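You operate a simulated robot arm through the tools that you are given. There is no shell and no other tool. Be economical: measure what you need, move in short steps, check, and stop when the job is done.

You run a simulated robot arm. Do the job below in one go: nothing can be reset, and whatever is moved stays where it is left.

JOB
Switch the colour meter on and zero it with the white block.
Fine: shut the cover to zero and leave it open after; put the block back on its dark pad.

It is judged by the outcome, as a careful person would: the job done as asked, and still so three seconds after it is handed in. It fails if anything else is knocked over, pushed out of place, dropped, spilled or broken. Lids that push on must go on centred and level and be pressed home; caps that screw on are set level and turned clockwise until they are tight.

ROBOT AND FRAMES
A 6-joint arm with a two-finger parallel gripper, fixed in place. Base frame: the origin is at the foot of the arm, x ahead of it, y to its left, z up; the work surface is at about z = 0.76. Units: m, degrees, N and s.
With the tool pointing down near the work surface it reaches from about 0.3 to 0.74 m from the base axis. Its first joint turns from -66.0 to 66.0 degrees. Payload 2.45 kg.
The TCP is the grasp point between the finger pads, 0.024 m short of the fingertips. In the tool frame z runs along the fingers and y along their closing line. The gripper opens to 0.068 m. The fingers are 0.017 m wide and 0.01 m thick; the gripper's body (0.04 by 0.07 m) begins 0.041 m behind the TCP.
Orientation is that of the tool frame in the base frame, as a unit quaternion [w, x, y, z]. With the fingers straight down and closing along the base's y, the tool's x points along the base's -x, its y along +y and its z along -z.

CONTROLS
- The arm moves only by the tool servo_tool. Its argument "targets" is a list of rows, each a list of 7 numbers: the turn, a rotation vector about the base's x, y, z in degrees, then the shift along the base's x, y, z in mm, then the gripper command, from -1 (fully open) to 1 (shut), values between in proportion. In form: [[wx, wy, wz, dx, dy, dz, grip], ...]. A call has 1 to 20 rows; each row is the pose to reach, as a shift and turn from the pose commanded when the call began. Rows are played at 5 a second. More than 0.05 m and 8.6 degrees between two rows, or a gripper value outside its range, and nothing of the call is played. A pose out of reach is approached as far as the arm can. The call stops where the force on the tool passes 40 N (or 10 N more than at its start, if that is more) or the arm is blocked; 0.2 s more then pass. The fingers move at their own pace (about 0.108 m/s each) and stop on an object; they squeeze with about 42 N. The grip force told is the motor's: it shows also when the fingers shut on nothing. Time passes only in rows, and 0.2 s behind the last, so rows that repeat a pose let the fingers close. It gives the time, the measured TCP pose, the force on the tool (base axes), the opening and the grip force at its end, in the units of the frame above (readings bear some noise), with the torque about the TCP (base axes, N m) and any sound that the robot's microphone picked up.
- Cameras (640 x 400 px; columns grow to the right, rows downward): "scene" is fixed at [0.1646, 0.4204, 1.4496]; the picture's right is [-0.74, -0.68, 0.00], its down [-0.48, 0.53, -0.70] and it looks along [0.47, -0.51, -0.71] (base axes); focal length 288 px, centre (320, 200). "wrist" rides on the gripper at [0.084, 0.011, -0.075] in the tool frame; the picture's right is [-0.13, 0.99, 0.00], its down [-0.60, -0.08, -0.79] and it looks along [-0.79, -0.10, 0.61] (tool axes); focal length 251 px, centre (320, 200). There is no depth. A picture from a camera that has moved, and an enlarged one, comes with that camera's place and axes in the base frame and with its lens.
- grab_frame(camera): a new picture of that camera. The clock stands still meanwhile.
- enlarge(camera, box): a new picture of the part [left, top, right, bottom] of that camera's present view, enlarged. The clock stands still meanwhile.
- hand_in(): hands the job in; it is judged then, once.

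Go step by step. Nothing tells you positions but the pictures and the camera data: compare them with the known pose of the tool, close in by small moves and look again before you grip or let go. The budget is 120 turns and 84 pictures, counting those below and the enlarged ones. Unless the task says otherwise, let go and move clear before handing in, and close with one line.

The tools are called after "Call:" as a command line: name --pt "numbers of a row" for each row, then --argument value for the rest, lists and objects as JSON in quotes. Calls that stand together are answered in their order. servo_tool: Moves the arm, as the interface text tells. Its arguments: {"type":"object","properties":{"targets":{"type":"array","items":{"type":"array","items":{"type":"number"}}}},"required":["targets"]} The other tools are called the same way: grab_frame (camera) takes a picture; enlarge (camera, box) takes an enlarged picture of a part of a camera's view; hand_in () hands the job in.

At the start:

```text
t: 0.0
eef_pos: [0.4338, 0.049, 1.1651]
ee_rot: [0.0, 0.0, 1.0, -0.001]
force: [0.4, 0.5, -0.6]
moment: [0.02, -0.02, 0.01]
grip_width: 0.068
finger_force: 0.1
```

scene: 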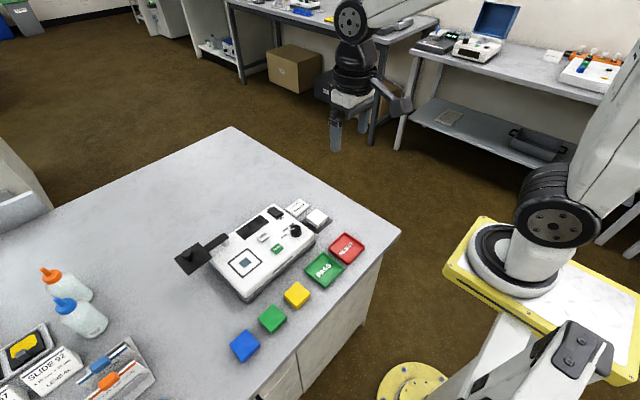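
wrist: 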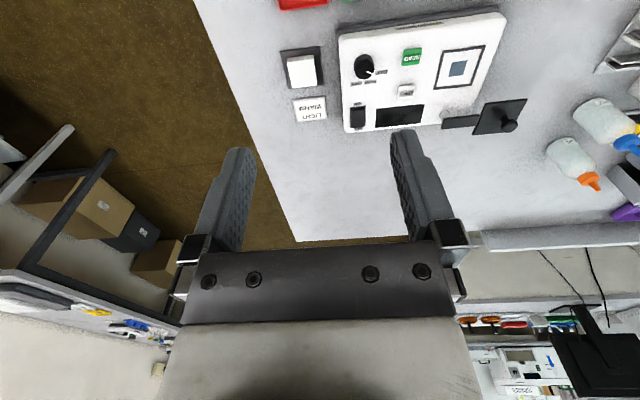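

I see the meter with a dark cover arm swung open to the side, a white block on a dark pad, a knob and a display. I'll look closer before moving.

Call:
enlarge --camera "scene" --box '[170, 180, 370, 305]'

Call:
enlarge --camera "wrist" --box '[260, 0, 560, 187]'

```text
3.20 times, centred on (270, 242) of scene
camera zoom: at [0.1646, 0.4204, 1.4496], right [-0.74, -0.68, 0.0], down [-0.48, 0.53, -0.7], along [0.47, -0.51, -0.71], focal length 921 px, centre (480, 64)
```

zoom: 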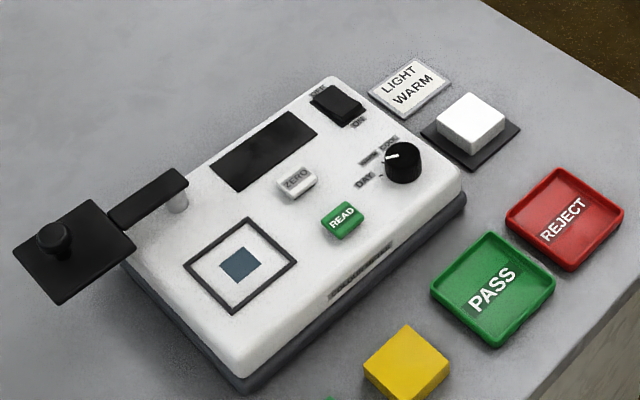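

```text
2.13 times, centred on (410, 94) of wrist
camera zoom: at [0.3483, 0.059, 1.2384], right [0.13, 0.99, 0.0], down [0.6, -0.08, 0.79], along [0.79, -0.1, -0.61], focal length 536 px, centre (128, 427)
```

zoom: 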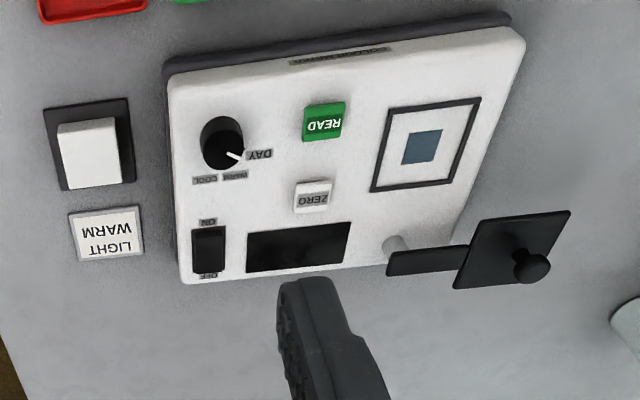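

I take the meter to span roughly x 0.56–0.70, y 0.05–0.28, the white block to be near (0.56, 0.00), the port near (0.585, 0.257) and the cover pivot near (0.67, 0.256). I'll move closer for a better look.

Call:
servo_tool --pt "0 0 0 0 -15 -45 -1" --pt "0 0 0 0 -30 -90 -1" --pt "0 0 0 0 -45 -135 -1" --pt "0 0 0 0 -49 -180 -1" --pt "0 0 0 0 -49 -200 -1" --pt "0 0 0 0 -49 -200 -1"

Call:
grab_frame --camera "wrist"

```text
t: 1.4
eef_pos: [0.4333, 0.0016, 0.963]
ee_rot: [0.001, 0.0, 1.0, 0.001]
force: [0.3, 0.4, 0.3]
moment: [0.0, -0.01, 0.02]
grip_width: 0.0679
finger_force: 0.2
```

```text
79 pictures are left
camera wrist: at [0.3484, 0.0111, 1.0381], right [0.13, 0.99, 0.0], down [0.6, -0.08, 0.79], along [0.79, -0.1, -0.61], focal length 251 px, centre (320, 200)
```

wrist: 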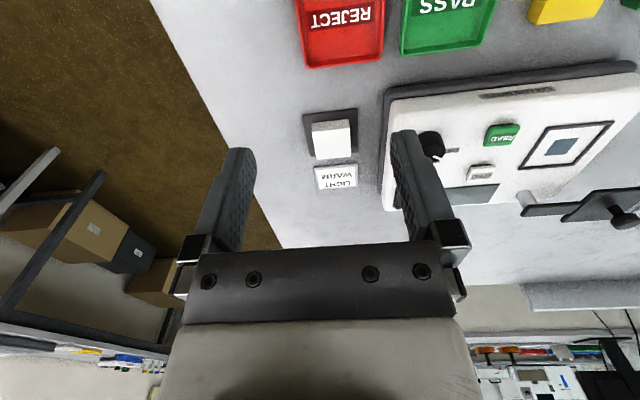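

The block is at roughly (0.555, 0.00). Next I'll view the panel (switch and dial) from nearer.

Call:
servo_tool --pt "0 0 0 20 40 0 -1" --pt "0 0 0 40 80 -10 -1" --pt "0 0 0 50 100 -30 -1" --pt "0 0 0 50 100 -30 -1"

Call:
grab_frame --camera "wrist"

Call:
enlarge --camera "wrist" --box '[220, 60, 420, 185]'

```text
t: 2.4
eef_pos: [0.4826, 0.1016, 0.9335]
ee_rot: [0.001, 0.001, 1.0, -0.001]
force: [-0.1, -0.8, 0.3]
moment: [-0.01, 0.04, 0.01]
grip_width: 0.068
finger_force: 0.1
```

```text
78 pictures are left
camera wrist: at [0.3985, 0.1112, 1.0086], right [0.13, 0.99, 0.0], down [0.6, -0.08, 0.79], along [0.79, -0.1, -0.61], focal length 251 px, centre (320, 200)
```

wrist: 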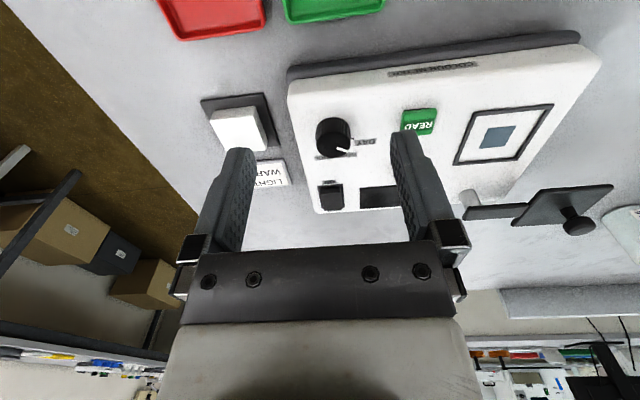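

```text
3.20 times, centred on (320, 122) of wrist
camera zoom: at [0.3985, 0.1112, 1.0086], right [0.13, 0.99, 0.0], down [0.6, -0.08, 0.79], along [0.79, -0.1, -0.61], focal length 805 px, centre (320, 448)
```

zoom: 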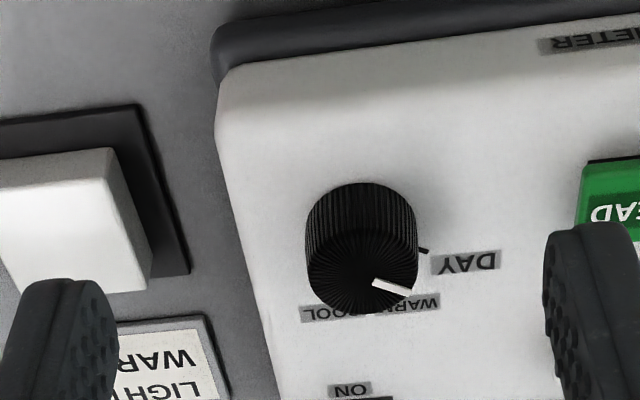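

The dial is on DAY; the job doesn't mention it, so I'll leave it alone. The rocker is near (0.649, 0.093) with ON on the near side, so I'll close the fingers and hover above its ON end.

Call:
servo_tool --pt "0 0 0 40 0 0 0" --pt "0 0 0 80 -5 0 1" --pt "0 0 0 120 -8 0 1" --pt "0 0 0 150 -9 -15 1" --pt "0 0 0 150 -9 -50 1" --pt "0 0 0 150 -9 -65 1" --pt "0 0 0 150 -9 -65 1"

Call:
grab_frame --camera "wrist"

Call:
grab_frame --camera "scene"

```text
t: 4.0
eef_pos: [0.6318, 0.0909, 0.869]
ee_rot: [0.0, 0.0, 1.0, 0.0]
force: [-1.0, -1.0, 0.3]
moment: [-0.01, 0.01, -0.03]
grip_width: 0.0001
finger_force: 24.1
```

```text
76 pictures are left
camera wrist: at [0.5478, 0.1009, 0.9431], right [0.13, 0.99, 0.0], down [0.6, -0.08, 0.79], along [0.79, -0.1, -0.61], focal length 251 px, centre (320, 200)
```

wrist: 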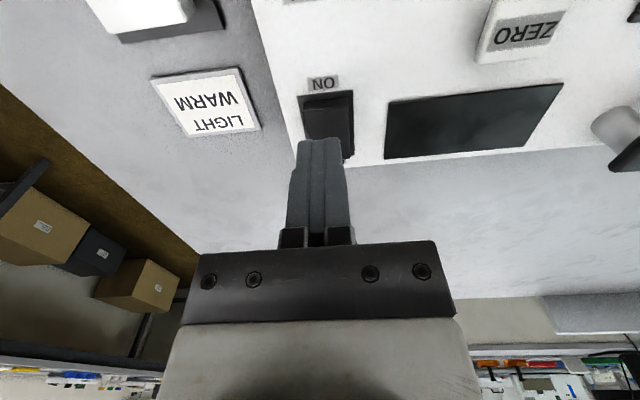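

```text
75 pictures are left
```

scene: 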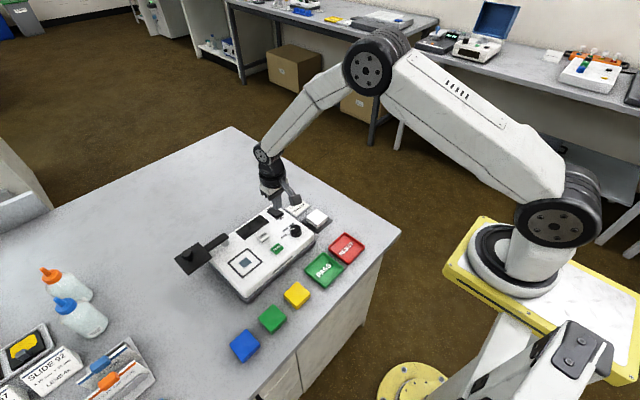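

Call:
enlarge --camera "scene" --box '[230, 165, 350, 240]'

Call:
enlarge --camera "wrist" --box '[260, 60, 420, 160]'

```text
5.33 times, centred on (290, 202) of scene
camera zoom: at [0.1646, 0.4204, 1.4496], right [-0.74, -0.68, 0.0], down [-0.48, 0.53, -0.7], along [0.47, -0.51, -0.71], focal length 1535 px, centre (480, 187)
```

zoom: 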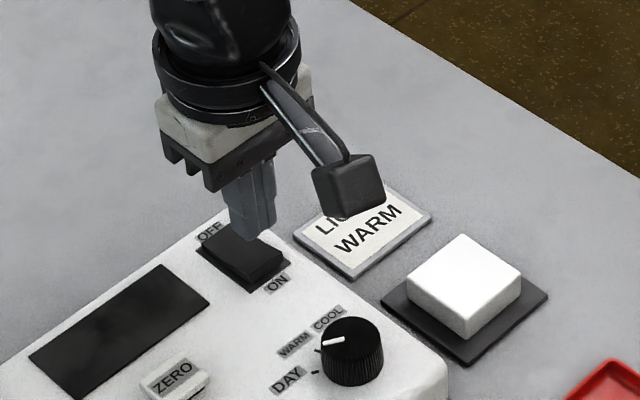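

```text
4.00 times, centred on (340, 110) of wrist
camera zoom: at [0.5478, 0.1009, 0.9431], right [0.13, 0.99, 0.0], down [0.6, -0.08, 0.79], along [0.79, -0.1, -0.61], focal length 1006 px, centre (240, 560)
```

zoom: 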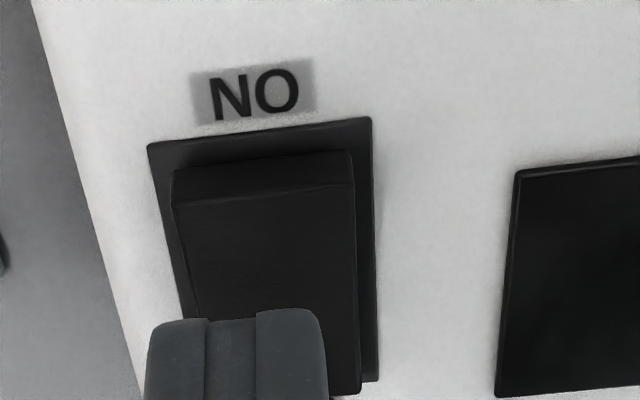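

The rocker currently sits with its ON end raised, directly under the fingertips (offset about 4 mm in y). I'll press it down in small steps.

Call:
servo_tool --pt "0 0 0 0 4 -5 1" --pt "0 0 0 0 4 -12 1" --pt "0 0 0 0 4 -18 1" --pt "0 0 0 0 4 -21 1" --pt "0 0 0 0 4 -24 1"

```text
t: 5.1
eef_pos: [0.6319, 0.0949, 0.8507]
ee_rot: [-0.002, -0.001, 1.0, 0.0]
force: [-7.9, -1.6, 11.4]
moment: [0.02, 0.08, 0.05]
grip_width: 0.0
finger_force: 23.1
stopped in row 5: the force on the tool passed its limit at 47 N (the readings are from after the stop); the commanded pose is now the measured one
```

Call:
servo_tool --pt "0 0 0 0 0 15 1" --pt "0 0 0 -30 0 40 1" --pt "0 0 0 -60 0 50 1" --pt "0 0 0 -60 0 50 1"

Call:
enlarge --camera "scene" --box '[210, 165, 350, 253]'

Call:
grab_frame --camera "wrist"

```text
t: 6.1
eef_pos: [0.5733, 0.0946, 0.8998]
ee_rot: [-0.001, 0.001, 1.0, 0.0]
force: [-0.2, 0.0, 0.2]
moment: [-0.01, 0.01, 0.01]
grip_width: 0.0
finger_force: 23.9
```

```text
4.55 times, centred on (280, 209) of scene
camera zoom: at [0.1646, 0.4204, 1.4496], right [-0.74, -0.68, 0.0], down [-0.48, 0.53, -0.7], along [0.47, -0.51, -0.71], focal length 1308 px, centre (502, 159)
```

zoom: 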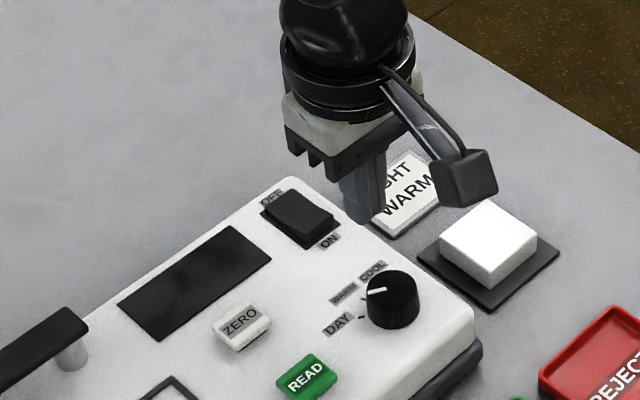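

```text
71 pictures are left
camera wrist: at [0.4882, 0.1054, 0.9738], right [0.13, 0.99, 0.0], down [0.61, -0.08, 0.79], along [0.79, -0.1, -0.61], focal length 251 px, centre (320, 200)
```

wrist: 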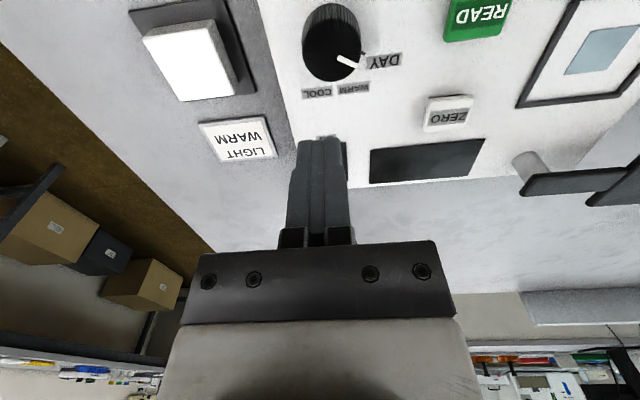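

Call:
enlarge --camera "scene" --box '[262, 200, 298, 222]'

```text
16.00 times, centred on (280, 211) of scene
camera zoom: at [0.1646, 0.4204, 1.4496], right [-0.74, -0.68, 0.0], down [-0.48, 0.53, -0.7], along [0.47, -0.51, -0.71], focal length 4605 px, centre (960, 24)
```

zoom: 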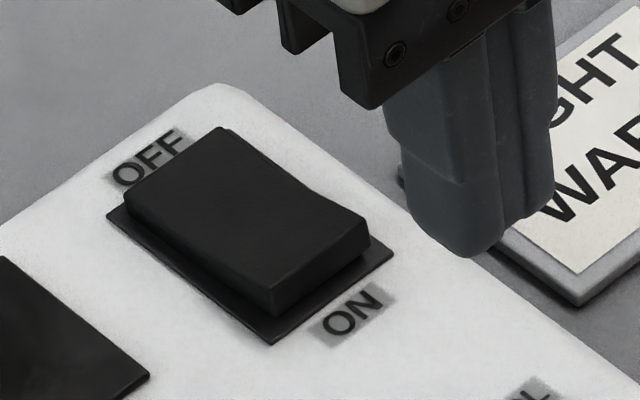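

The rocker still looks unflipped. I'll press again closer to its ON edge and more gradually.

Call:
servo_tool --pt "0 0 0 30 1 -15 1" --pt "0 0 0 52 1 -35 1" --pt "0 0 0 52 1 -44 1" --pt "0 0 0 52 1 -47 1" --pt "0 0 0 52 1 -49 1" --pt "0 0 0 52 1 -50 1" --pt "0 0 0 52 1 -51 1" --pt "0 0 0 52 1 -52 1" --pt "0 0 0 52 1 -53 1" --pt "0 0 0 52 1 -54 1"

Call:
enlarge --camera "scene" --box '[222, 190, 302, 240]'

```text
t: 8.3
eef_pos: [0.6261, 0.0952, 0.8491]
ee_rot: [-0.001, 0.0, 1.0, 0.0]
force: [-4.6, -0.7, 7.7]
moment: [0.02, 0.05, -0.02]
grip_width: 0.0
finger_force: 23.7
stopped in row 10: the force on the tool passed its limit at 43 N (the readings are from after the stop); the commanded pose is now the measured one
```

```text
8.00 times, centred on (262, 215) of scene
camera zoom: at [0.1643, 0.4203, 1.4497], right [-0.74, -0.68, 0.0], down [-0.48, 0.53, -0.7], along [0.47, -0.51, -0.71], focal length 2302 px, centre (784, 80)
```

zoom: 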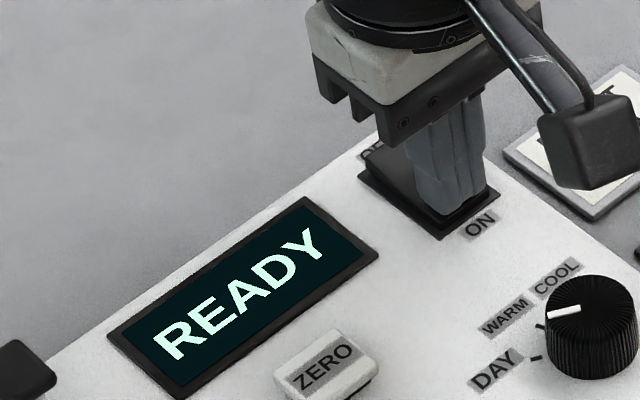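

The display reads READY, so the meter is on. Next I'll lift, open the gripper and hover over the white block.

Call:
servo_tool --pt "0 0 0 0 0 20 1" --pt "0 0 0 -20 -20 50 1" --pt "0 0 0 -45 -60 60 0" --pt "0 0 0 -70 -95 50 -1" --pt "0 0 0 -70 -95 31 -1" --pt "0 0 0 -70 -95 31 -1"

Call:
grab_frame --camera "wrist"

Call:
enlarge --camera "scene" --box '[222, 165, 382, 265]'

```text
t: 9.7
eef_pos: [0.5561, -0.0005, 0.8794]
ee_rot: [-0.001, 0.0, 1.0, 0.0]
force: [-0.2, 0.5, -0.2]
moment: [0.0, 0.01, 0.0]
grip_width: 0.0683
finger_force: 0.1
```

```text
68 pictures are left
camera wrist: at [0.4715, 0.0106, 0.9537], right [0.13, 0.99, 0.0], down [0.6, -0.08, 0.79], along [0.79, -0.1, -0.61], focal length 251 px, centre (320, 200)
```

wrist: 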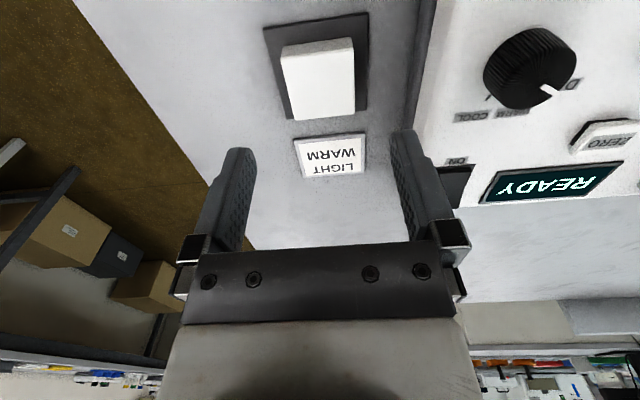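

```text
4.00 times, centred on (302, 215) of scene
camera zoom: at [0.1646, 0.4204, 1.4496], right [-0.74, -0.68, 0.0], down [-0.48, 0.53, -0.7], along [0.47, -0.51, -0.71], focal length 1151 px, centre (392, 140)
```

zoom: 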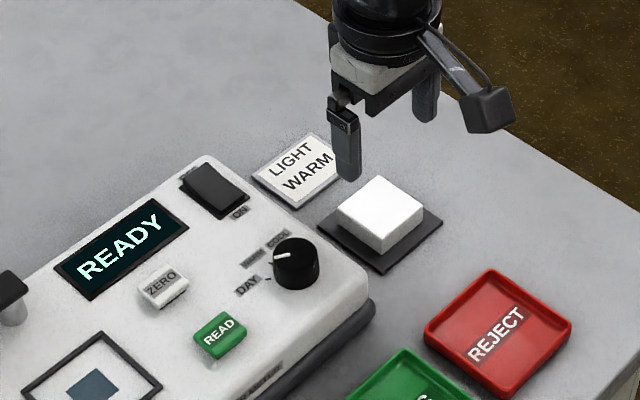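

Call:
enlarge --camera "wrist" --box '[240, 0, 400, 100]'

Call:
enlarge --camera "wrist" --box '[240, 60, 400, 160]'

```text
4.00 times, centred on (320, 50) of wrist
camera zoom: at [0.4715, 0.0106, 0.9537], right [0.13, 0.99, 0.0], down [0.6, -0.08, 0.79], along [0.79, -0.1, -0.61], focal length 1006 px, centre (320, 800)
```

zoom: 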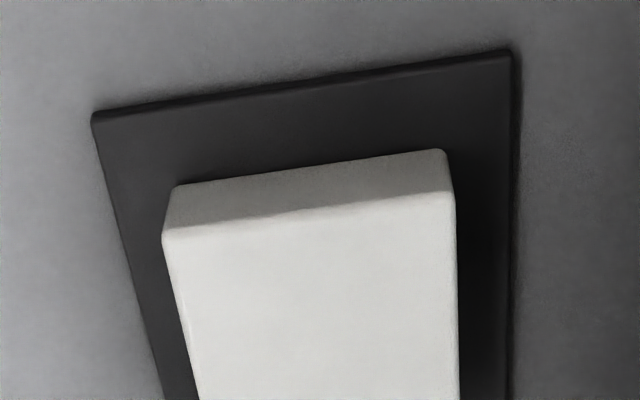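

```text
4.00 times, centred on (320, 110) of wrist
camera zoom: at [0.4715, 0.0106, 0.9537], right [0.13, 0.99, 0.0], down [0.6, -0.08, 0.79], along [0.79, -0.1, -0.61], focal length 1006 px, centre (320, 560)
```

zoom: 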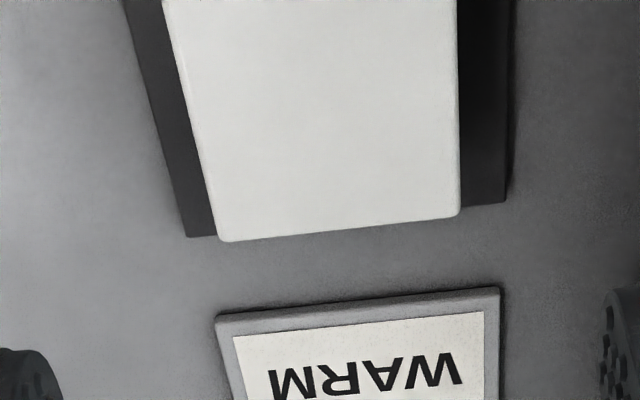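

The block is square to the axes, about 46 mm wide and 18 mm tall, with its centre at about (0.5635, −0.001) and its top near z 0.782. I'll descend around it in two stages, then check.

Call:
servo_tool --pt "0 0 0 7.5 0 0 -1" --pt "0 0 0 7.5 0 -35 -1" --pt "0 0 0 7.5 0 -62 -1" --pt "0 0 0 7.5 0 -62 -1"

Call:
grab_frame --camera "wrist"

Call:
enlarge --camera "scene" --box '[270, 165, 370, 228]'

```text
t: 10.7
eef_pos: [0.5648, -0.0003, 0.8183]
ee_rot: [0.0, 0.0, 1.0, 0.0]
force: [0.9, -0.9, 0.1]
moment: [0.01, 0.03, 0.01]
grip_width: 0.0679
finger_force: 0.0
```

```text
64 pictures are left
camera wrist: at [0.4795, 0.0105, 0.8914], right [0.13, 0.99, 0.0], down [0.61, -0.08, 0.79], along [0.79, -0.1, -0.61], focal length 251 px, centre (320, 200)
```

wrist: 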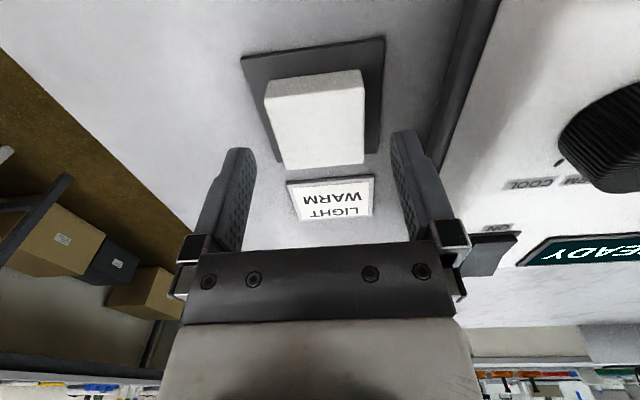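

```text
6.35 times, centred on (320, 196) of scene
camera zoom: at [0.1646, 0.4204, 1.4496], right [-0.74, -0.68, 0.0], down [-0.48, 0.53, -0.7], along [0.47, -0.51, -0.71], focal length 1827 px, centre (320, 222)
```

zoom: 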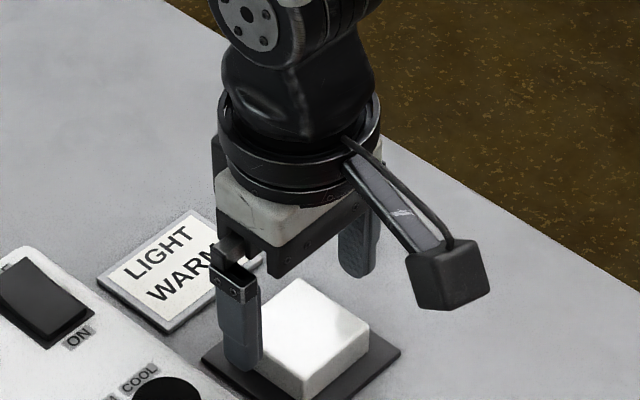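

The centre is confirmed at (0.563, 0.000). I'll go down and grip.

Call:
servo_tool --pt "0 0 0 -1 -0.3 -12 -1" --pt "0 0 0 -1 -0.3 -25 -1" --pt "0 0 0 -1 -0.3 -25.5 -0.4" --pt "0 0 0 -1 -0.3 -25.5 0.5" --pt "0 0 0 -1 -0.3 -25.5 1" --pt "0 0 0 -1 -0.3 -25.5 1"

Call:
grab_frame --camera "wrist"

```text
t: 12.1
eef_pos: [0.563, 0.0006, 0.7925]
ee_rot: [-0.001, -0.001, 1.0, 0.0]
force: [0.6, -1.2, 2.7]
moment: [-0.03, 0.01, 0.02]
grip_width: 0.0472
finger_force: 41.8
```

```text
62 pictures are left
camera wrist: at [0.4779, 0.0105, 0.8668], right [0.13, 0.99, 0.0], down [0.6, -0.08, 0.79], along [0.79, -0.1, -0.61], focal length 251 px, centre (320, 200)
```

wrist: 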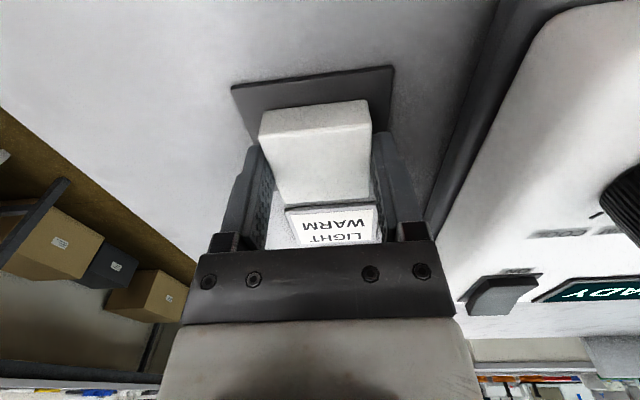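

The block is gripped (47 mm); the return pose is (0.563, 0.000, 0.7925). I'll lift it and go to view the port.

Call:
servo_tool --pt "0 0 0 0 0 15 1" --pt "0 0 0 0 0 50 1" --pt "0 0 0 0 0 95 1" --pt "0 0 0 -10 45 115 1" --pt "0 0 0 -20 90 135 1" --pt "0 0 0 -30 135 145 1" --pt "0 0 0 -35 180 145 1" --pt "0 0 0 -35 215 145 1" --pt "0 0 0 -35 215 145 1"

Call:
grab_frame --camera "wrist"

Call:
enlarge --camera "scene" --box '[160, 180, 320, 280]'

```text
refused: row 4 steps farther than a row can; nothing moved
```

```text
61 pictures are left
camera wrist: at [0.4779, 0.0105, 0.8668], right [0.13, 0.99, 0.0], down [0.6, -0.08, 0.79], along [0.79, -0.1, -0.61], focal length 251 px, centre (320, 200)
```

wrist: 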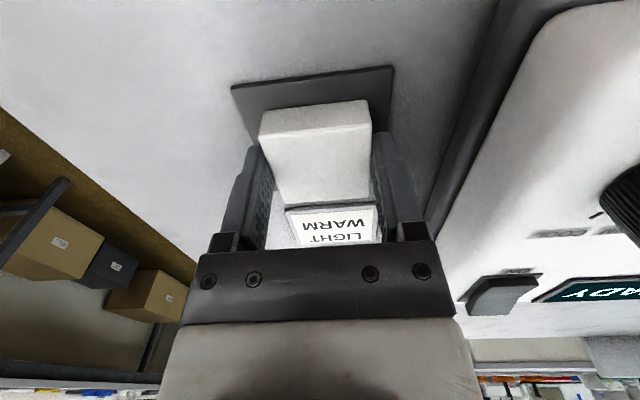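

```text
4.00 times, centred on (240, 230) of scene
camera zoom: at [0.1646, 0.4203, 1.4496], right [-0.74, -0.68, 0.0], down [-0.48, 0.53, -0.7], along [0.47, -0.51, -0.71], focal length 1151 px, centre (640, 80)
```

zoom: 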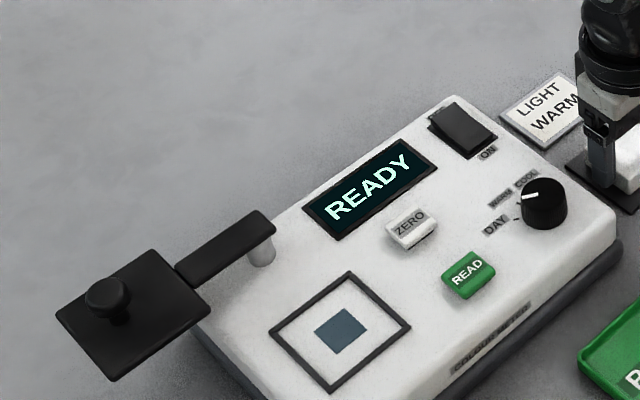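

That move was refused because one step was too large, so I'll repeat it with smaller steps.

Call:
servo_tool --pt "0 0 0 0 0 15 1" --pt "0 0 0 0 0 50 1" --pt "0 0 0 0 0 90 1" --pt "0 0 0 -5 35 115 1" --pt "0 0 0 -15 75 135 1" --pt "0 0 0 -25 115 145 1" --pt "0 0 0 -35 155 145 1" --pt "0 0 0 -35 195 145 1" --pt "0 0 0 -35 225 145 1" --pt "0 0 0 -35 225 145 1"

Call:
grab_frame --camera "wrist"

```text
t: 14.3
eef_pos: [0.5286, 0.2259, 0.9375]
ee_rot: [-0.001, 0.001, 1.0, 0.0]
force: [0.1, 1.1, -0.1]
moment: [-0.02, 0.02, 0.01]
grip_width: 0.0
finger_force: 23.4
```

```text
59 pictures are left
camera wrist: at [0.4428, 0.2365, 1.0114], right [0.13, 0.99, 0.0], down [0.61, -0.08, 0.79], along [0.79, -0.1, -0.61], focal length 251 px, centre (320, 200)
```

wrist: 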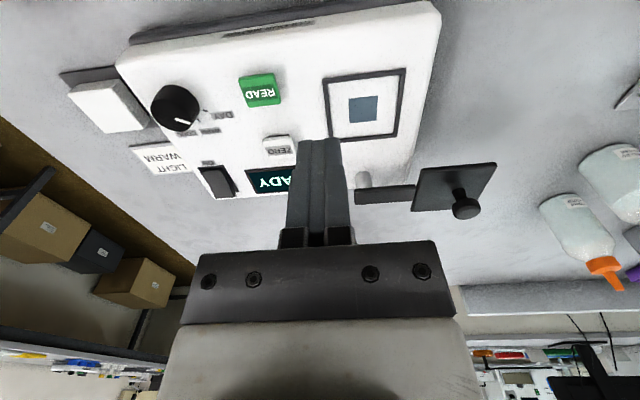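

The block slipped out of the grip on the lift. I'll check where it is now.

Call:
enlarge --camera "scene" --box '[280, 190, 380, 252]'

Call:
enlarge --camera "wrist" --box '[40, 40, 240, 165]'

```text
6.40 times, centred on (330, 221) of scene
camera zoom: at [0.1646, 0.4204, 1.4496], right [-0.74, -0.68, 0.0], down [-0.48, 0.53, -0.7], along [0.47, -0.51, -0.71], focal length 1842 px, centre (256, 66)
```

zoom: 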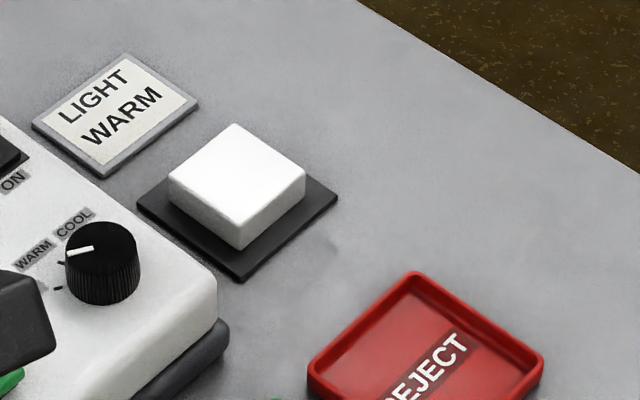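

```text
3.20 times, centred on (140, 102) of wrist
camera zoom: at [0.4428, 0.2365, 1.0114], right [0.13, 0.99, 0.0], down [0.61, -0.08, 0.79], along [0.79, -0.1, -0.61], focal length 805 px, centre (896, 512)
```

zoom: 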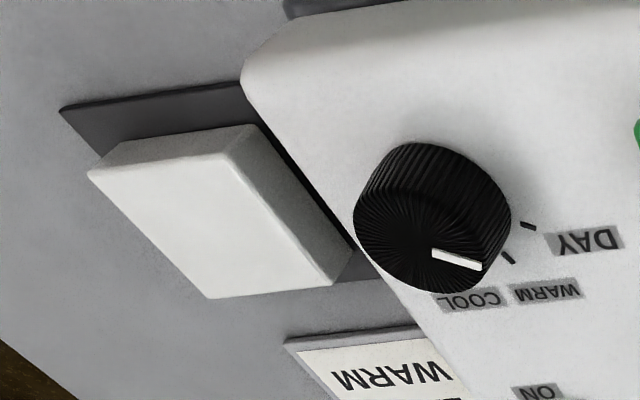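

The block still sits on its pad. I'll return above it, re-measure and grip lower.

Call:
servo_tool --pt "0 0 0 0 -40 0 1" --pt "0 0 0 10 -80 0 1" --pt "0 0 0 20 -120 0 0" --pt "0 0 0 30 -160 0 -1" --pt "0 0 0 35 -200 -10 -1" --pt "0 0 0 35 -226 -40 -1" --pt "0 0 0 35 -226 -80 -1" --pt "0 0 0 35 -226 -110 -1" --pt "0 0 0 35 -226 -110 -1"

Call:
enlarge --camera "wrist" --box '[200, 40, 440, 190]'

```text
t: 16.3
eef_pos: [0.5637, -0.0012, 0.8273]
ee_rot: [-0.001, 0.0, 1.0, 0.0]
force: [-0.4, -0.4, -0.5]
moment: [0.03, -0.02, -0.01]
grip_width: 0.0679
finger_force: 0.0
```

```text
2.67 times, centred on (320, 115) of wrist
camera zoom: at [0.478, 0.0097, 0.9011], right [0.13, 0.99, 0.0], down [0.6, -0.08, 0.79], along [0.79, -0.1, -0.61], focal length 670 px, centre (320, 427)
```

zoom: 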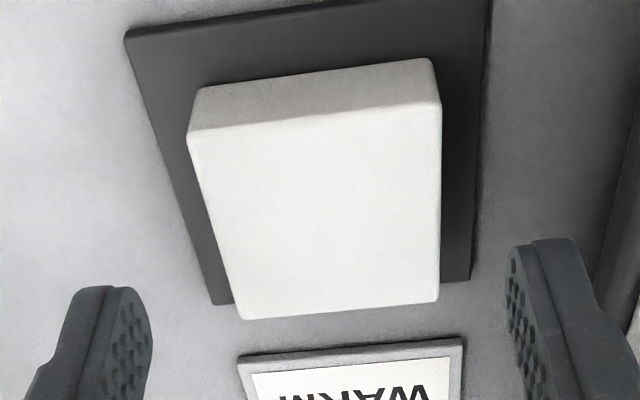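

The block is centred at (0.564, 0.000) and still square. I'll descend to just above the pad, grip, and lift slowly by a few mm.

Call:
servo_tool --pt "0 0 0 0.5 1 -15 -1" --pt "0 0 0 0.5 1 -30 -1" --pt "0 0 0 0.5 1 -36 -1" --pt "0 0 0 0.5 1 -38 -1" --pt "0 0 0 0.5 1 -39.5 -1" --pt "0 0 0 0.5 1 -39.5 0" --pt "0 0 0 0.5 1 -39.5 1" --pt "0 0 0 0.5 1 -39.5 1" --pt "0 0 0 0.5 1 -39.5 1"

```text
t: 18.3
eef_pos: [0.5642, -0.0003, 0.788]
ee_rot: [-0.001, 0.001, 1.0, 0.0]
force: [0.3, 0.2, -0.7]
moment: [-0.02, -0.01, 0.0]
grip_width: 0.0475
finger_force: 41.5
```

Call:
servo_tool --pt "0 0 0 0 0 1 1" --pt "0 0 0 0 0 2 1" --pt "0 0 0 0 0 4 1" --pt "0 0 0 0 0 6 1" --pt "0 0 0 0 0 8 1" --pt "0 0 0 0 0 8 1"

Call:
enlarge --camera "scene" --box '[280, 180, 360, 230]'

```text
t: 19.7
eef_pos: [0.5635, 0.0003, 0.7959]
ee_rot: [-0.001, 0.0, 1.0, -0.001]
force: [-0.3, -0.1, -0.7]
moment: [-0.04, -0.04, 0.0]
grip_width: 0.0472
finger_force: 42.7
```

```text
8.00 times, centred on (320, 205) of scene
camera zoom: at [0.1646, 0.4204, 1.4496], right [-0.74, -0.68, 0.0], down [-0.48, 0.53, -0.7], along [0.47, -0.51, -0.71], focal length 2302 px, centre (320, 160)
```

zoom: 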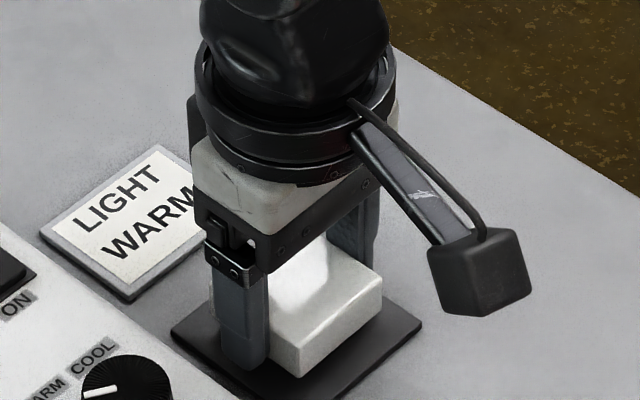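

Call:
enlarge --camera "wrist" --box '[200, 40, 440, 190]'

```text
2.67 times, centred on (320, 115) of wrist
camera zoom: at [0.4785, 0.0108, 0.8704], right [0.13, 0.99, 0.0], down [0.61, -0.08, 0.79], along [0.79, -0.1, -0.61], focal length 670 px, centre (320, 427)
```

zoom: 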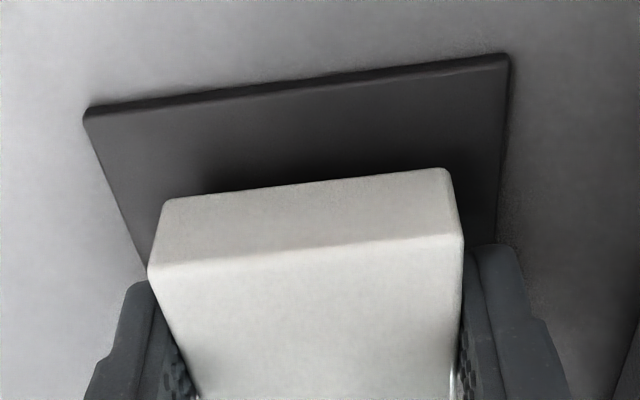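

The block is lifted this time. I'll continue the lift smoothly and move over to look at the port.

Call:
servo_tool --pt "0 0 0 0 0 5 1" --pt "0 0 0 0 0 15 1" --pt "0 0 0 0 0 30 1" --pt "0 0 0 0 0 45 1" --pt "0 0 0 0 0 60 1" --pt "0 0 0 0 0 75 1" --pt "0 0 0 0 10 90 1" --pt "0 0 0 -2 25 100 1" --pt "0 0 0 -4 45 105 1" --pt "0 0 0 -6 65 110 1" --pt "0 0 0 -8 85 110 1" --pt "0 0 0 -10 105 110 1" --pt "0 0 0 -12 125 110 1" --pt "0 0 0 -14 145 110 1" --pt "0 0 0 -16 165 110 1" --pt "0 0 0 -18 185 110 1" --pt "0 0 0 -20 205 110 1" --pt "0 0 0 -20 215 110 1" --pt "0 0 0 -20 220 110 1" --pt "0 0 0 -20 220 110 1"

Call:
grab_frame --camera "wrist"

Call:
enlarge --camera "scene" --box '[160, 180, 320, 280]'

```text
t: 23.9
eef_pos: [0.543, 0.221, 0.9058]
ee_rot: [0.0, 0.0, 1.0, 0.001]
force: [-0.2, -0.3, -1.4]
moment: [0.0, 0.0, -0.02]
grip_width: 0.0472
finger_force: 41.6
```

```text
53 pictures are left
camera wrist: at [0.4586, 0.231, 0.9803], right [0.13, 0.99, 0.0], down [0.61, -0.08, 0.79], along [0.79, -0.1, -0.61], focal length 251 px, centre (320, 200)
```

wrist: 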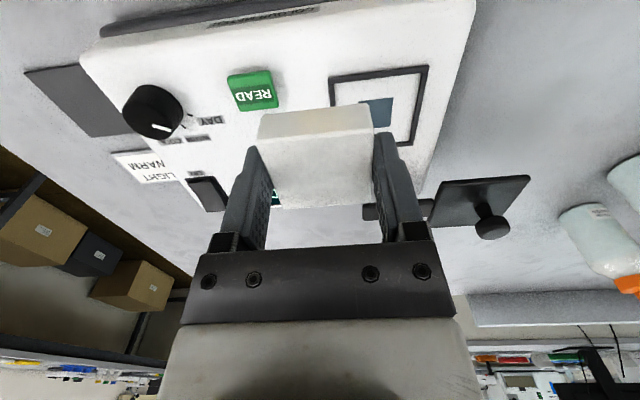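

```text
4.00 times, centred on (240, 230) of scene
camera zoom: at [0.1646, 0.4204, 1.4496], right [-0.74, -0.68, 0.0], down [-0.48, 0.53, -0.7], along [0.47, -0.51, -0.71], focal length 1151 px, centre (640, 80)
```

zoom: 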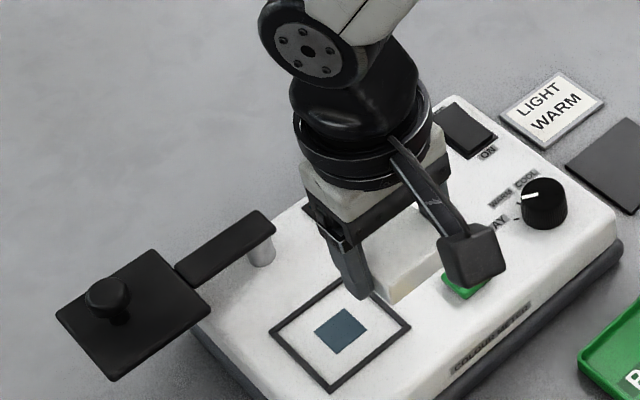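

The block is held and the pad is now empty. I'll shift sideways so the port is unobstructed in the wrist view and I can measure it up close.

Call:
servo_tool --pt "0 0 0 5 -20 0 1" --pt "0 0 0 10 -40 -10 1" --pt "0 0 0 15 -51 -15 1" --pt "0 0 0 15 -51 -15 1"

Call:
grab_frame --camera "wrist"

Call:
enlarge --camera "wrist" --box '[360, 20, 560, 145]'

```text
t: 24.9
eef_pos: [0.5588, 0.1702, 0.8904]
ee_rot: [-0.001, 0.001, 1.0, 0.0]
force: [-0.2, -0.1, -0.9]
moment: [0.0, -0.02, 0.01]
grip_width: 0.0475
finger_force: 42.5
```

```text
51 pictures are left
camera wrist: at [0.4732, 0.1796, 0.9652], right [0.13, 0.99, 0.0], down [0.61, -0.08, 0.79], along [0.79, -0.1, -0.61], focal length 251 px, centre (320, 200)
```

wrist: 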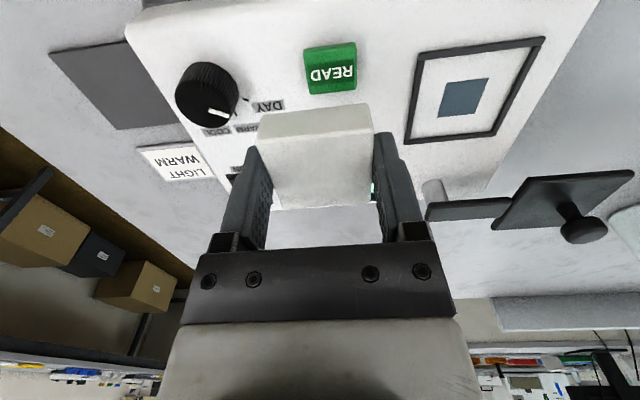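

```text
3.20 times, centred on (460, 82) of wrist
camera zoom: at [0.4732, 0.1796, 0.9652], right [0.13, 0.99, 0.0], down [0.61, -0.08, 0.79], along [0.79, -0.1, -0.61], focal length 805 px, centre (-128, 576)
```

zoom: 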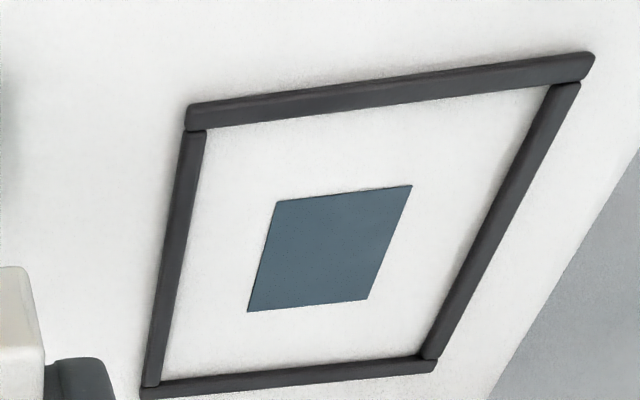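

The port centre computes to about (0.5765, 0.2605) on a surface near z 0.81, inside a low frame that's 59 mm across its inside and square to the axes. I'll move above it and lower partway to check.

Call:
servo_tool --pt "0 0 0 5 20 2 1" --pt "0 0 0 10 45 2 1" --pt "0 0 0 17 70 2 1" --pt "0 0 0 17.7 90.3 0 1" --pt "0 0 0 17.7 90.3 -15 1" --pt "0 0 0 17.7 90.3 -30 1" --pt "0 0 0 17.7 90.3 -40 1" --pt "0 0 0 17.7 90.3 -40 1"

Call:
enlarge --camera "wrist" --box '[200, 20, 440, 170]'

Call:
enlarge --camera "scene" --box '[195, 215, 275, 265]'

```text
t: 26.7
eef_pos: [0.5754, 0.2604, 0.8505]
ee_rot: [-0.002, 0.001, 1.0, 0.0]
force: [0.4, 0.0, -1.0]
moment: [-0.01, 0.01, -0.03]
grip_width: 0.0473
finger_force: 42.0
```

```text
2.67 times, centred on (320, 95) of wrist
camera zoom: at [0.4907, 0.2699, 0.9248], right [0.13, 0.99, 0.0], down [0.61, -0.08, 0.79], along [0.79, -0.1, -0.61], focal length 670 px, centre (320, 480)
```

zoom: 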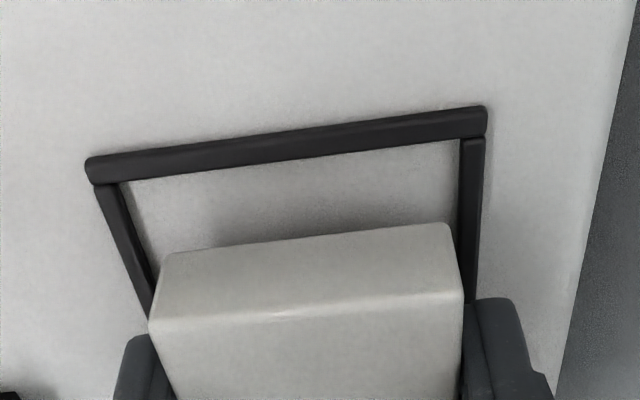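

```text
8.00 times, centred on (235, 240) of scene
camera zoom: at [0.1646, 0.4204, 1.4496], right [-0.74, -0.68, 0.0], down [-0.48, 0.53, -0.7], along [0.47, -0.51, -0.71], focal length 2302 px, centre (1000, -120)
```

zoom: 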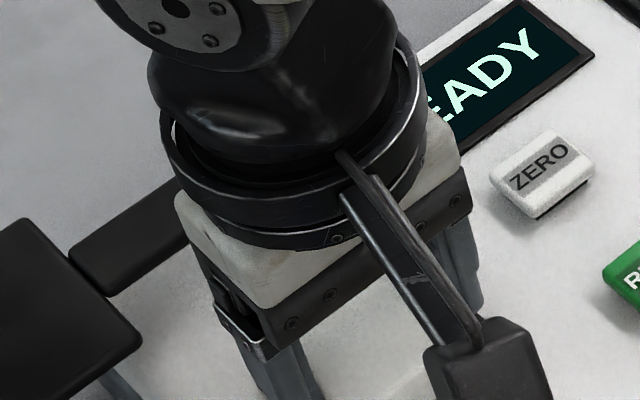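

Block and frame line up to within about 3 mm, so I'll trim y by −2.5 mm and x by −1 mm. Then I'll lower gently.

Call:
servo_tool --pt "0 0 0 -1 -2.5 0 1" --pt "0 0 0 -1 -2.5 -5 1" --pt "0 0 0 -1 -2.5 -9 1" --pt "0 0 0 -1 -2.5 -9 1"

Call:
enlarge --camera "wrist" --box '[220, 60, 420, 185]'

```text
t: 27.8
eef_pos: [0.5763, 0.2585, 0.8456]
ee_rot: [0.0, 0.0, 1.0, 0.0]
force: [-1.2, -0.7, 3.3]
moment: [0.01, 0.0, 0.03]
grip_width: 0.0475
finger_force: 41.6
stopped in row 4: the force on the tool passed its limit at 42 N (the readings are from after the stop); the commanded pose is now the measured one
```

```text
3.20 times, centred on (320, 122) of wrist
camera zoom: at [0.4908, 0.2679, 0.9191], right [0.13, 0.99, 0.0], down [0.6, -0.08, 0.79], along [0.79, -0.1, -0.61], focal length 805 px, centre (320, 448)
```

zoom: 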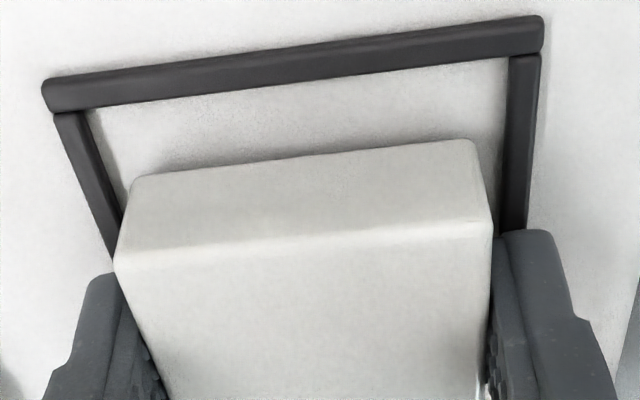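

The fingertips are resting on the raised frame bars, with the block inside the frame and a few mm above the surface. I'll release it to settle flat, then back off upward.

Call:
servo_tool --pt "0 0 0 0 0 0 0" --pt "0 0 0 0 0 0 -0.5" --pt "0 0 0 0 0 0 -0.7" --pt "0 0 0 0 0 0 -0.7" --pt "0 0 0 0 0 10 -0.8" --pt "0 0 0 0 0 35 -0.8" --pt "0 0 0 -20 0 70 -0.8" --pt "0 0 0 -20 0 70 -0.8"

Call:
grab_frame --camera "wrist"

Call:
enlarge --camera "scene" --box '[165, 200, 325, 300]'

```text
t: 29.6
eef_pos: [0.5545, 0.2567, 0.9132]
ee_rot: [-0.002, 0.0, 1.0, 0.0]
force: [0.0, -0.8, -0.4]
moment: [0.0, -0.04, -0.01]
grip_width: 0.0613
finger_force: 0.1
```

```text
46 pictures are left
camera wrist: at [0.471, 0.2665, 0.9882], right [0.13, 0.99, 0.0], down [0.61, -0.08, 0.79], along [0.79, -0.1, -0.61], focal length 251 px, centre (320, 200)
```

wrist: 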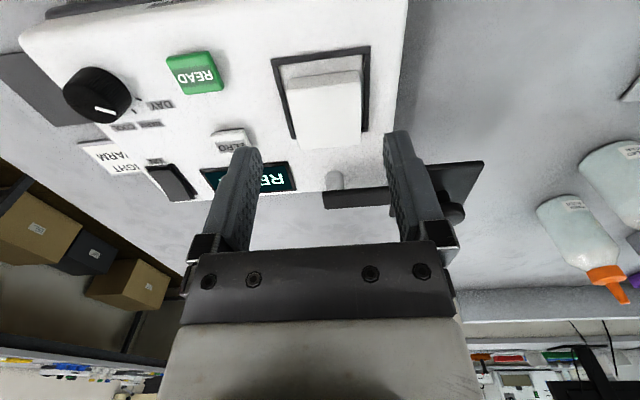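

```text
4.00 times, centred on (245, 250) of scene
camera zoom: at [0.1646, 0.4204, 1.4496], right [-0.74, -0.68, 0.0], down [-0.48, 0.53, -0.7], along [0.47, -0.51, -0.71], focal length 1151 px, centre (620, 0)
```

zoom: 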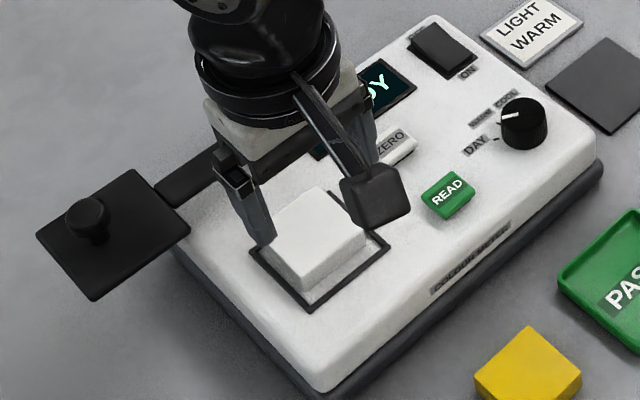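

The block is seated flat within the frame. I take the cover pivot to be near (0.666, 0.25) and its knob near (0.665, 0.347), so I'll move for a clear view of the cover.

Call:
servo_tool --pt "0 0 0 0 20 15 -1" --pt "0 0 0 -20 50 30 -1" --pt "0 0 0 -30 65 30 -1" --pt "0 0 0 -30 65 30 -1"

Call:
grab_frame --camera "wrist"

Call:
enlarge --camera "scene" --box '[165, 210, 265, 272]'

```text
t: 30.6
eef_pos: [0.5253, 0.3228, 0.9451]
ee_rot: [-0.001, 0.0, 1.0, 0.0]
force: [0.2, -1.1, -0.9]
moment: [0.0, -0.02, 0.01]
grip_width: 0.0678
finger_force: 0.1
```

```text
44 pictures are left
camera wrist: at [0.4411, 0.3322, 1.0193], right [0.13, 0.99, 0.0], down [0.61, -0.08, 0.79], along [0.79, -0.1, -0.61], focal length 251 px, centre (320, 200)
```

wrist: 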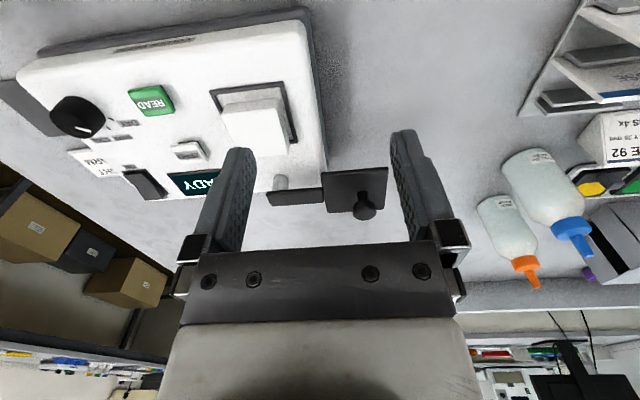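

```text
6.40 times, centred on (215, 241) of scene
camera zoom: at [0.1646, 0.4204, 1.4496], right [-0.74, -0.68, 0.0], down [-0.48, 0.53, -0.7], along [0.47, -0.51, -0.71], focal length 1842 px, centre (992, -62)
```

zoom: 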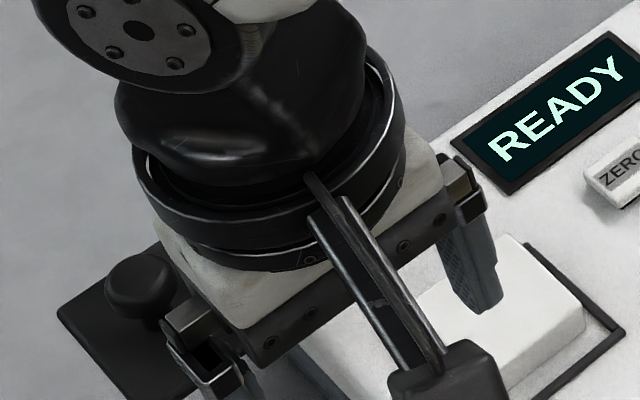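

Call:
enlarge --camera "wrist" --box '[240, 140, 420, 252]'

```text
3.56 times, centred on (330, 196) of wrist
camera zoom: at [0.4411, 0.3322, 1.0193], right [0.13, 0.99, 0.0], down [0.61, -0.08, 0.79], along [0.79, -0.1, -0.61], focal length 894 px, centre (284, 214)
```

zoom: 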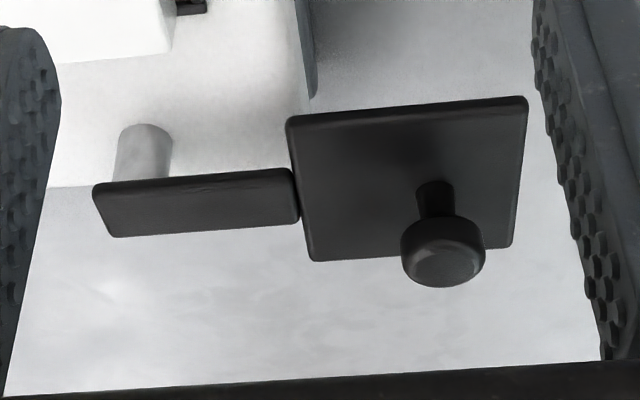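

Measured from here, the cover plate is at z ≈ 0.846, the pivot at (0.653, 0.259) and the knob at (0.656, 0.343) with its top at about 0.874 and 24 mm across. I'll turn the gripper −90° so the fingers straddle the knob along the direction of travel, and hover above it.

Call:
servo_tool --pt "0 0 -8 10 2 0 -1" --pt "0 0 -16 22 4 0 -1" --pt "0 0 -24 34 6 0 -1" --pt "0 0 -32 46 8 0 -1" --pt "0 0 -40 58 10 0 -1" --pt "0 0 -48 70 12 0 -1" --pt "0 0 -56 82 14 0 -1" --pt "0 0 -64 94 16 0 -1" --pt "0 0 -72 106 18 0 -1" --pt "0 0 -80 118 19 0 -1" --pt "0 0 -88 128 20 0 -1" --pt "0 0 -90 131 20 0 -1" --pt "0 0 -90 131 20 0 -1"

Call:
grab_frame --camera "wrist"

Call:
grab_frame --camera "scene"

```text
t: 33.4
eef_pos: [0.6558, 0.3429, 0.9451]
ee_rot: [-0.001, 0.707, 0.707, 0.0]
force: [-0.5, 0.2, 0.7]
moment: [0.03, -0.01, -0.04]
grip_width: 0.068
finger_force: 0.1
```

```text
41 pictures are left
camera wrist: at [0.6669, 0.4257, 1.0184], right [0.99, -0.13, 0.0], down [-0.08, -0.6, 0.79], along [-0.1, -0.79, -0.61], focal length 251 px, centre (320, 200)
```

wrist: 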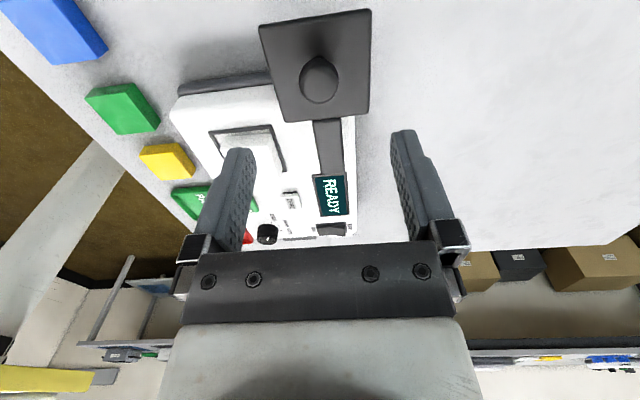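

```text
40 pictures are left
```

scene: 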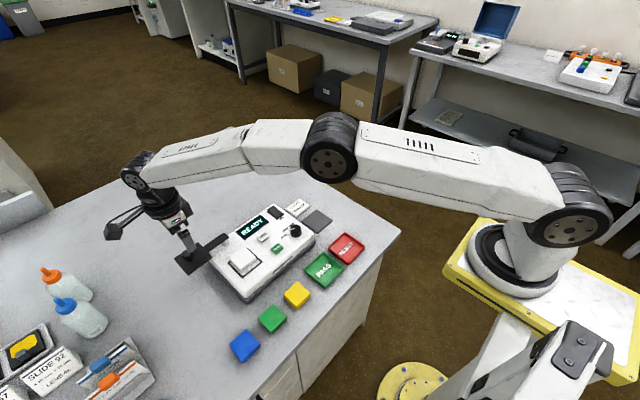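

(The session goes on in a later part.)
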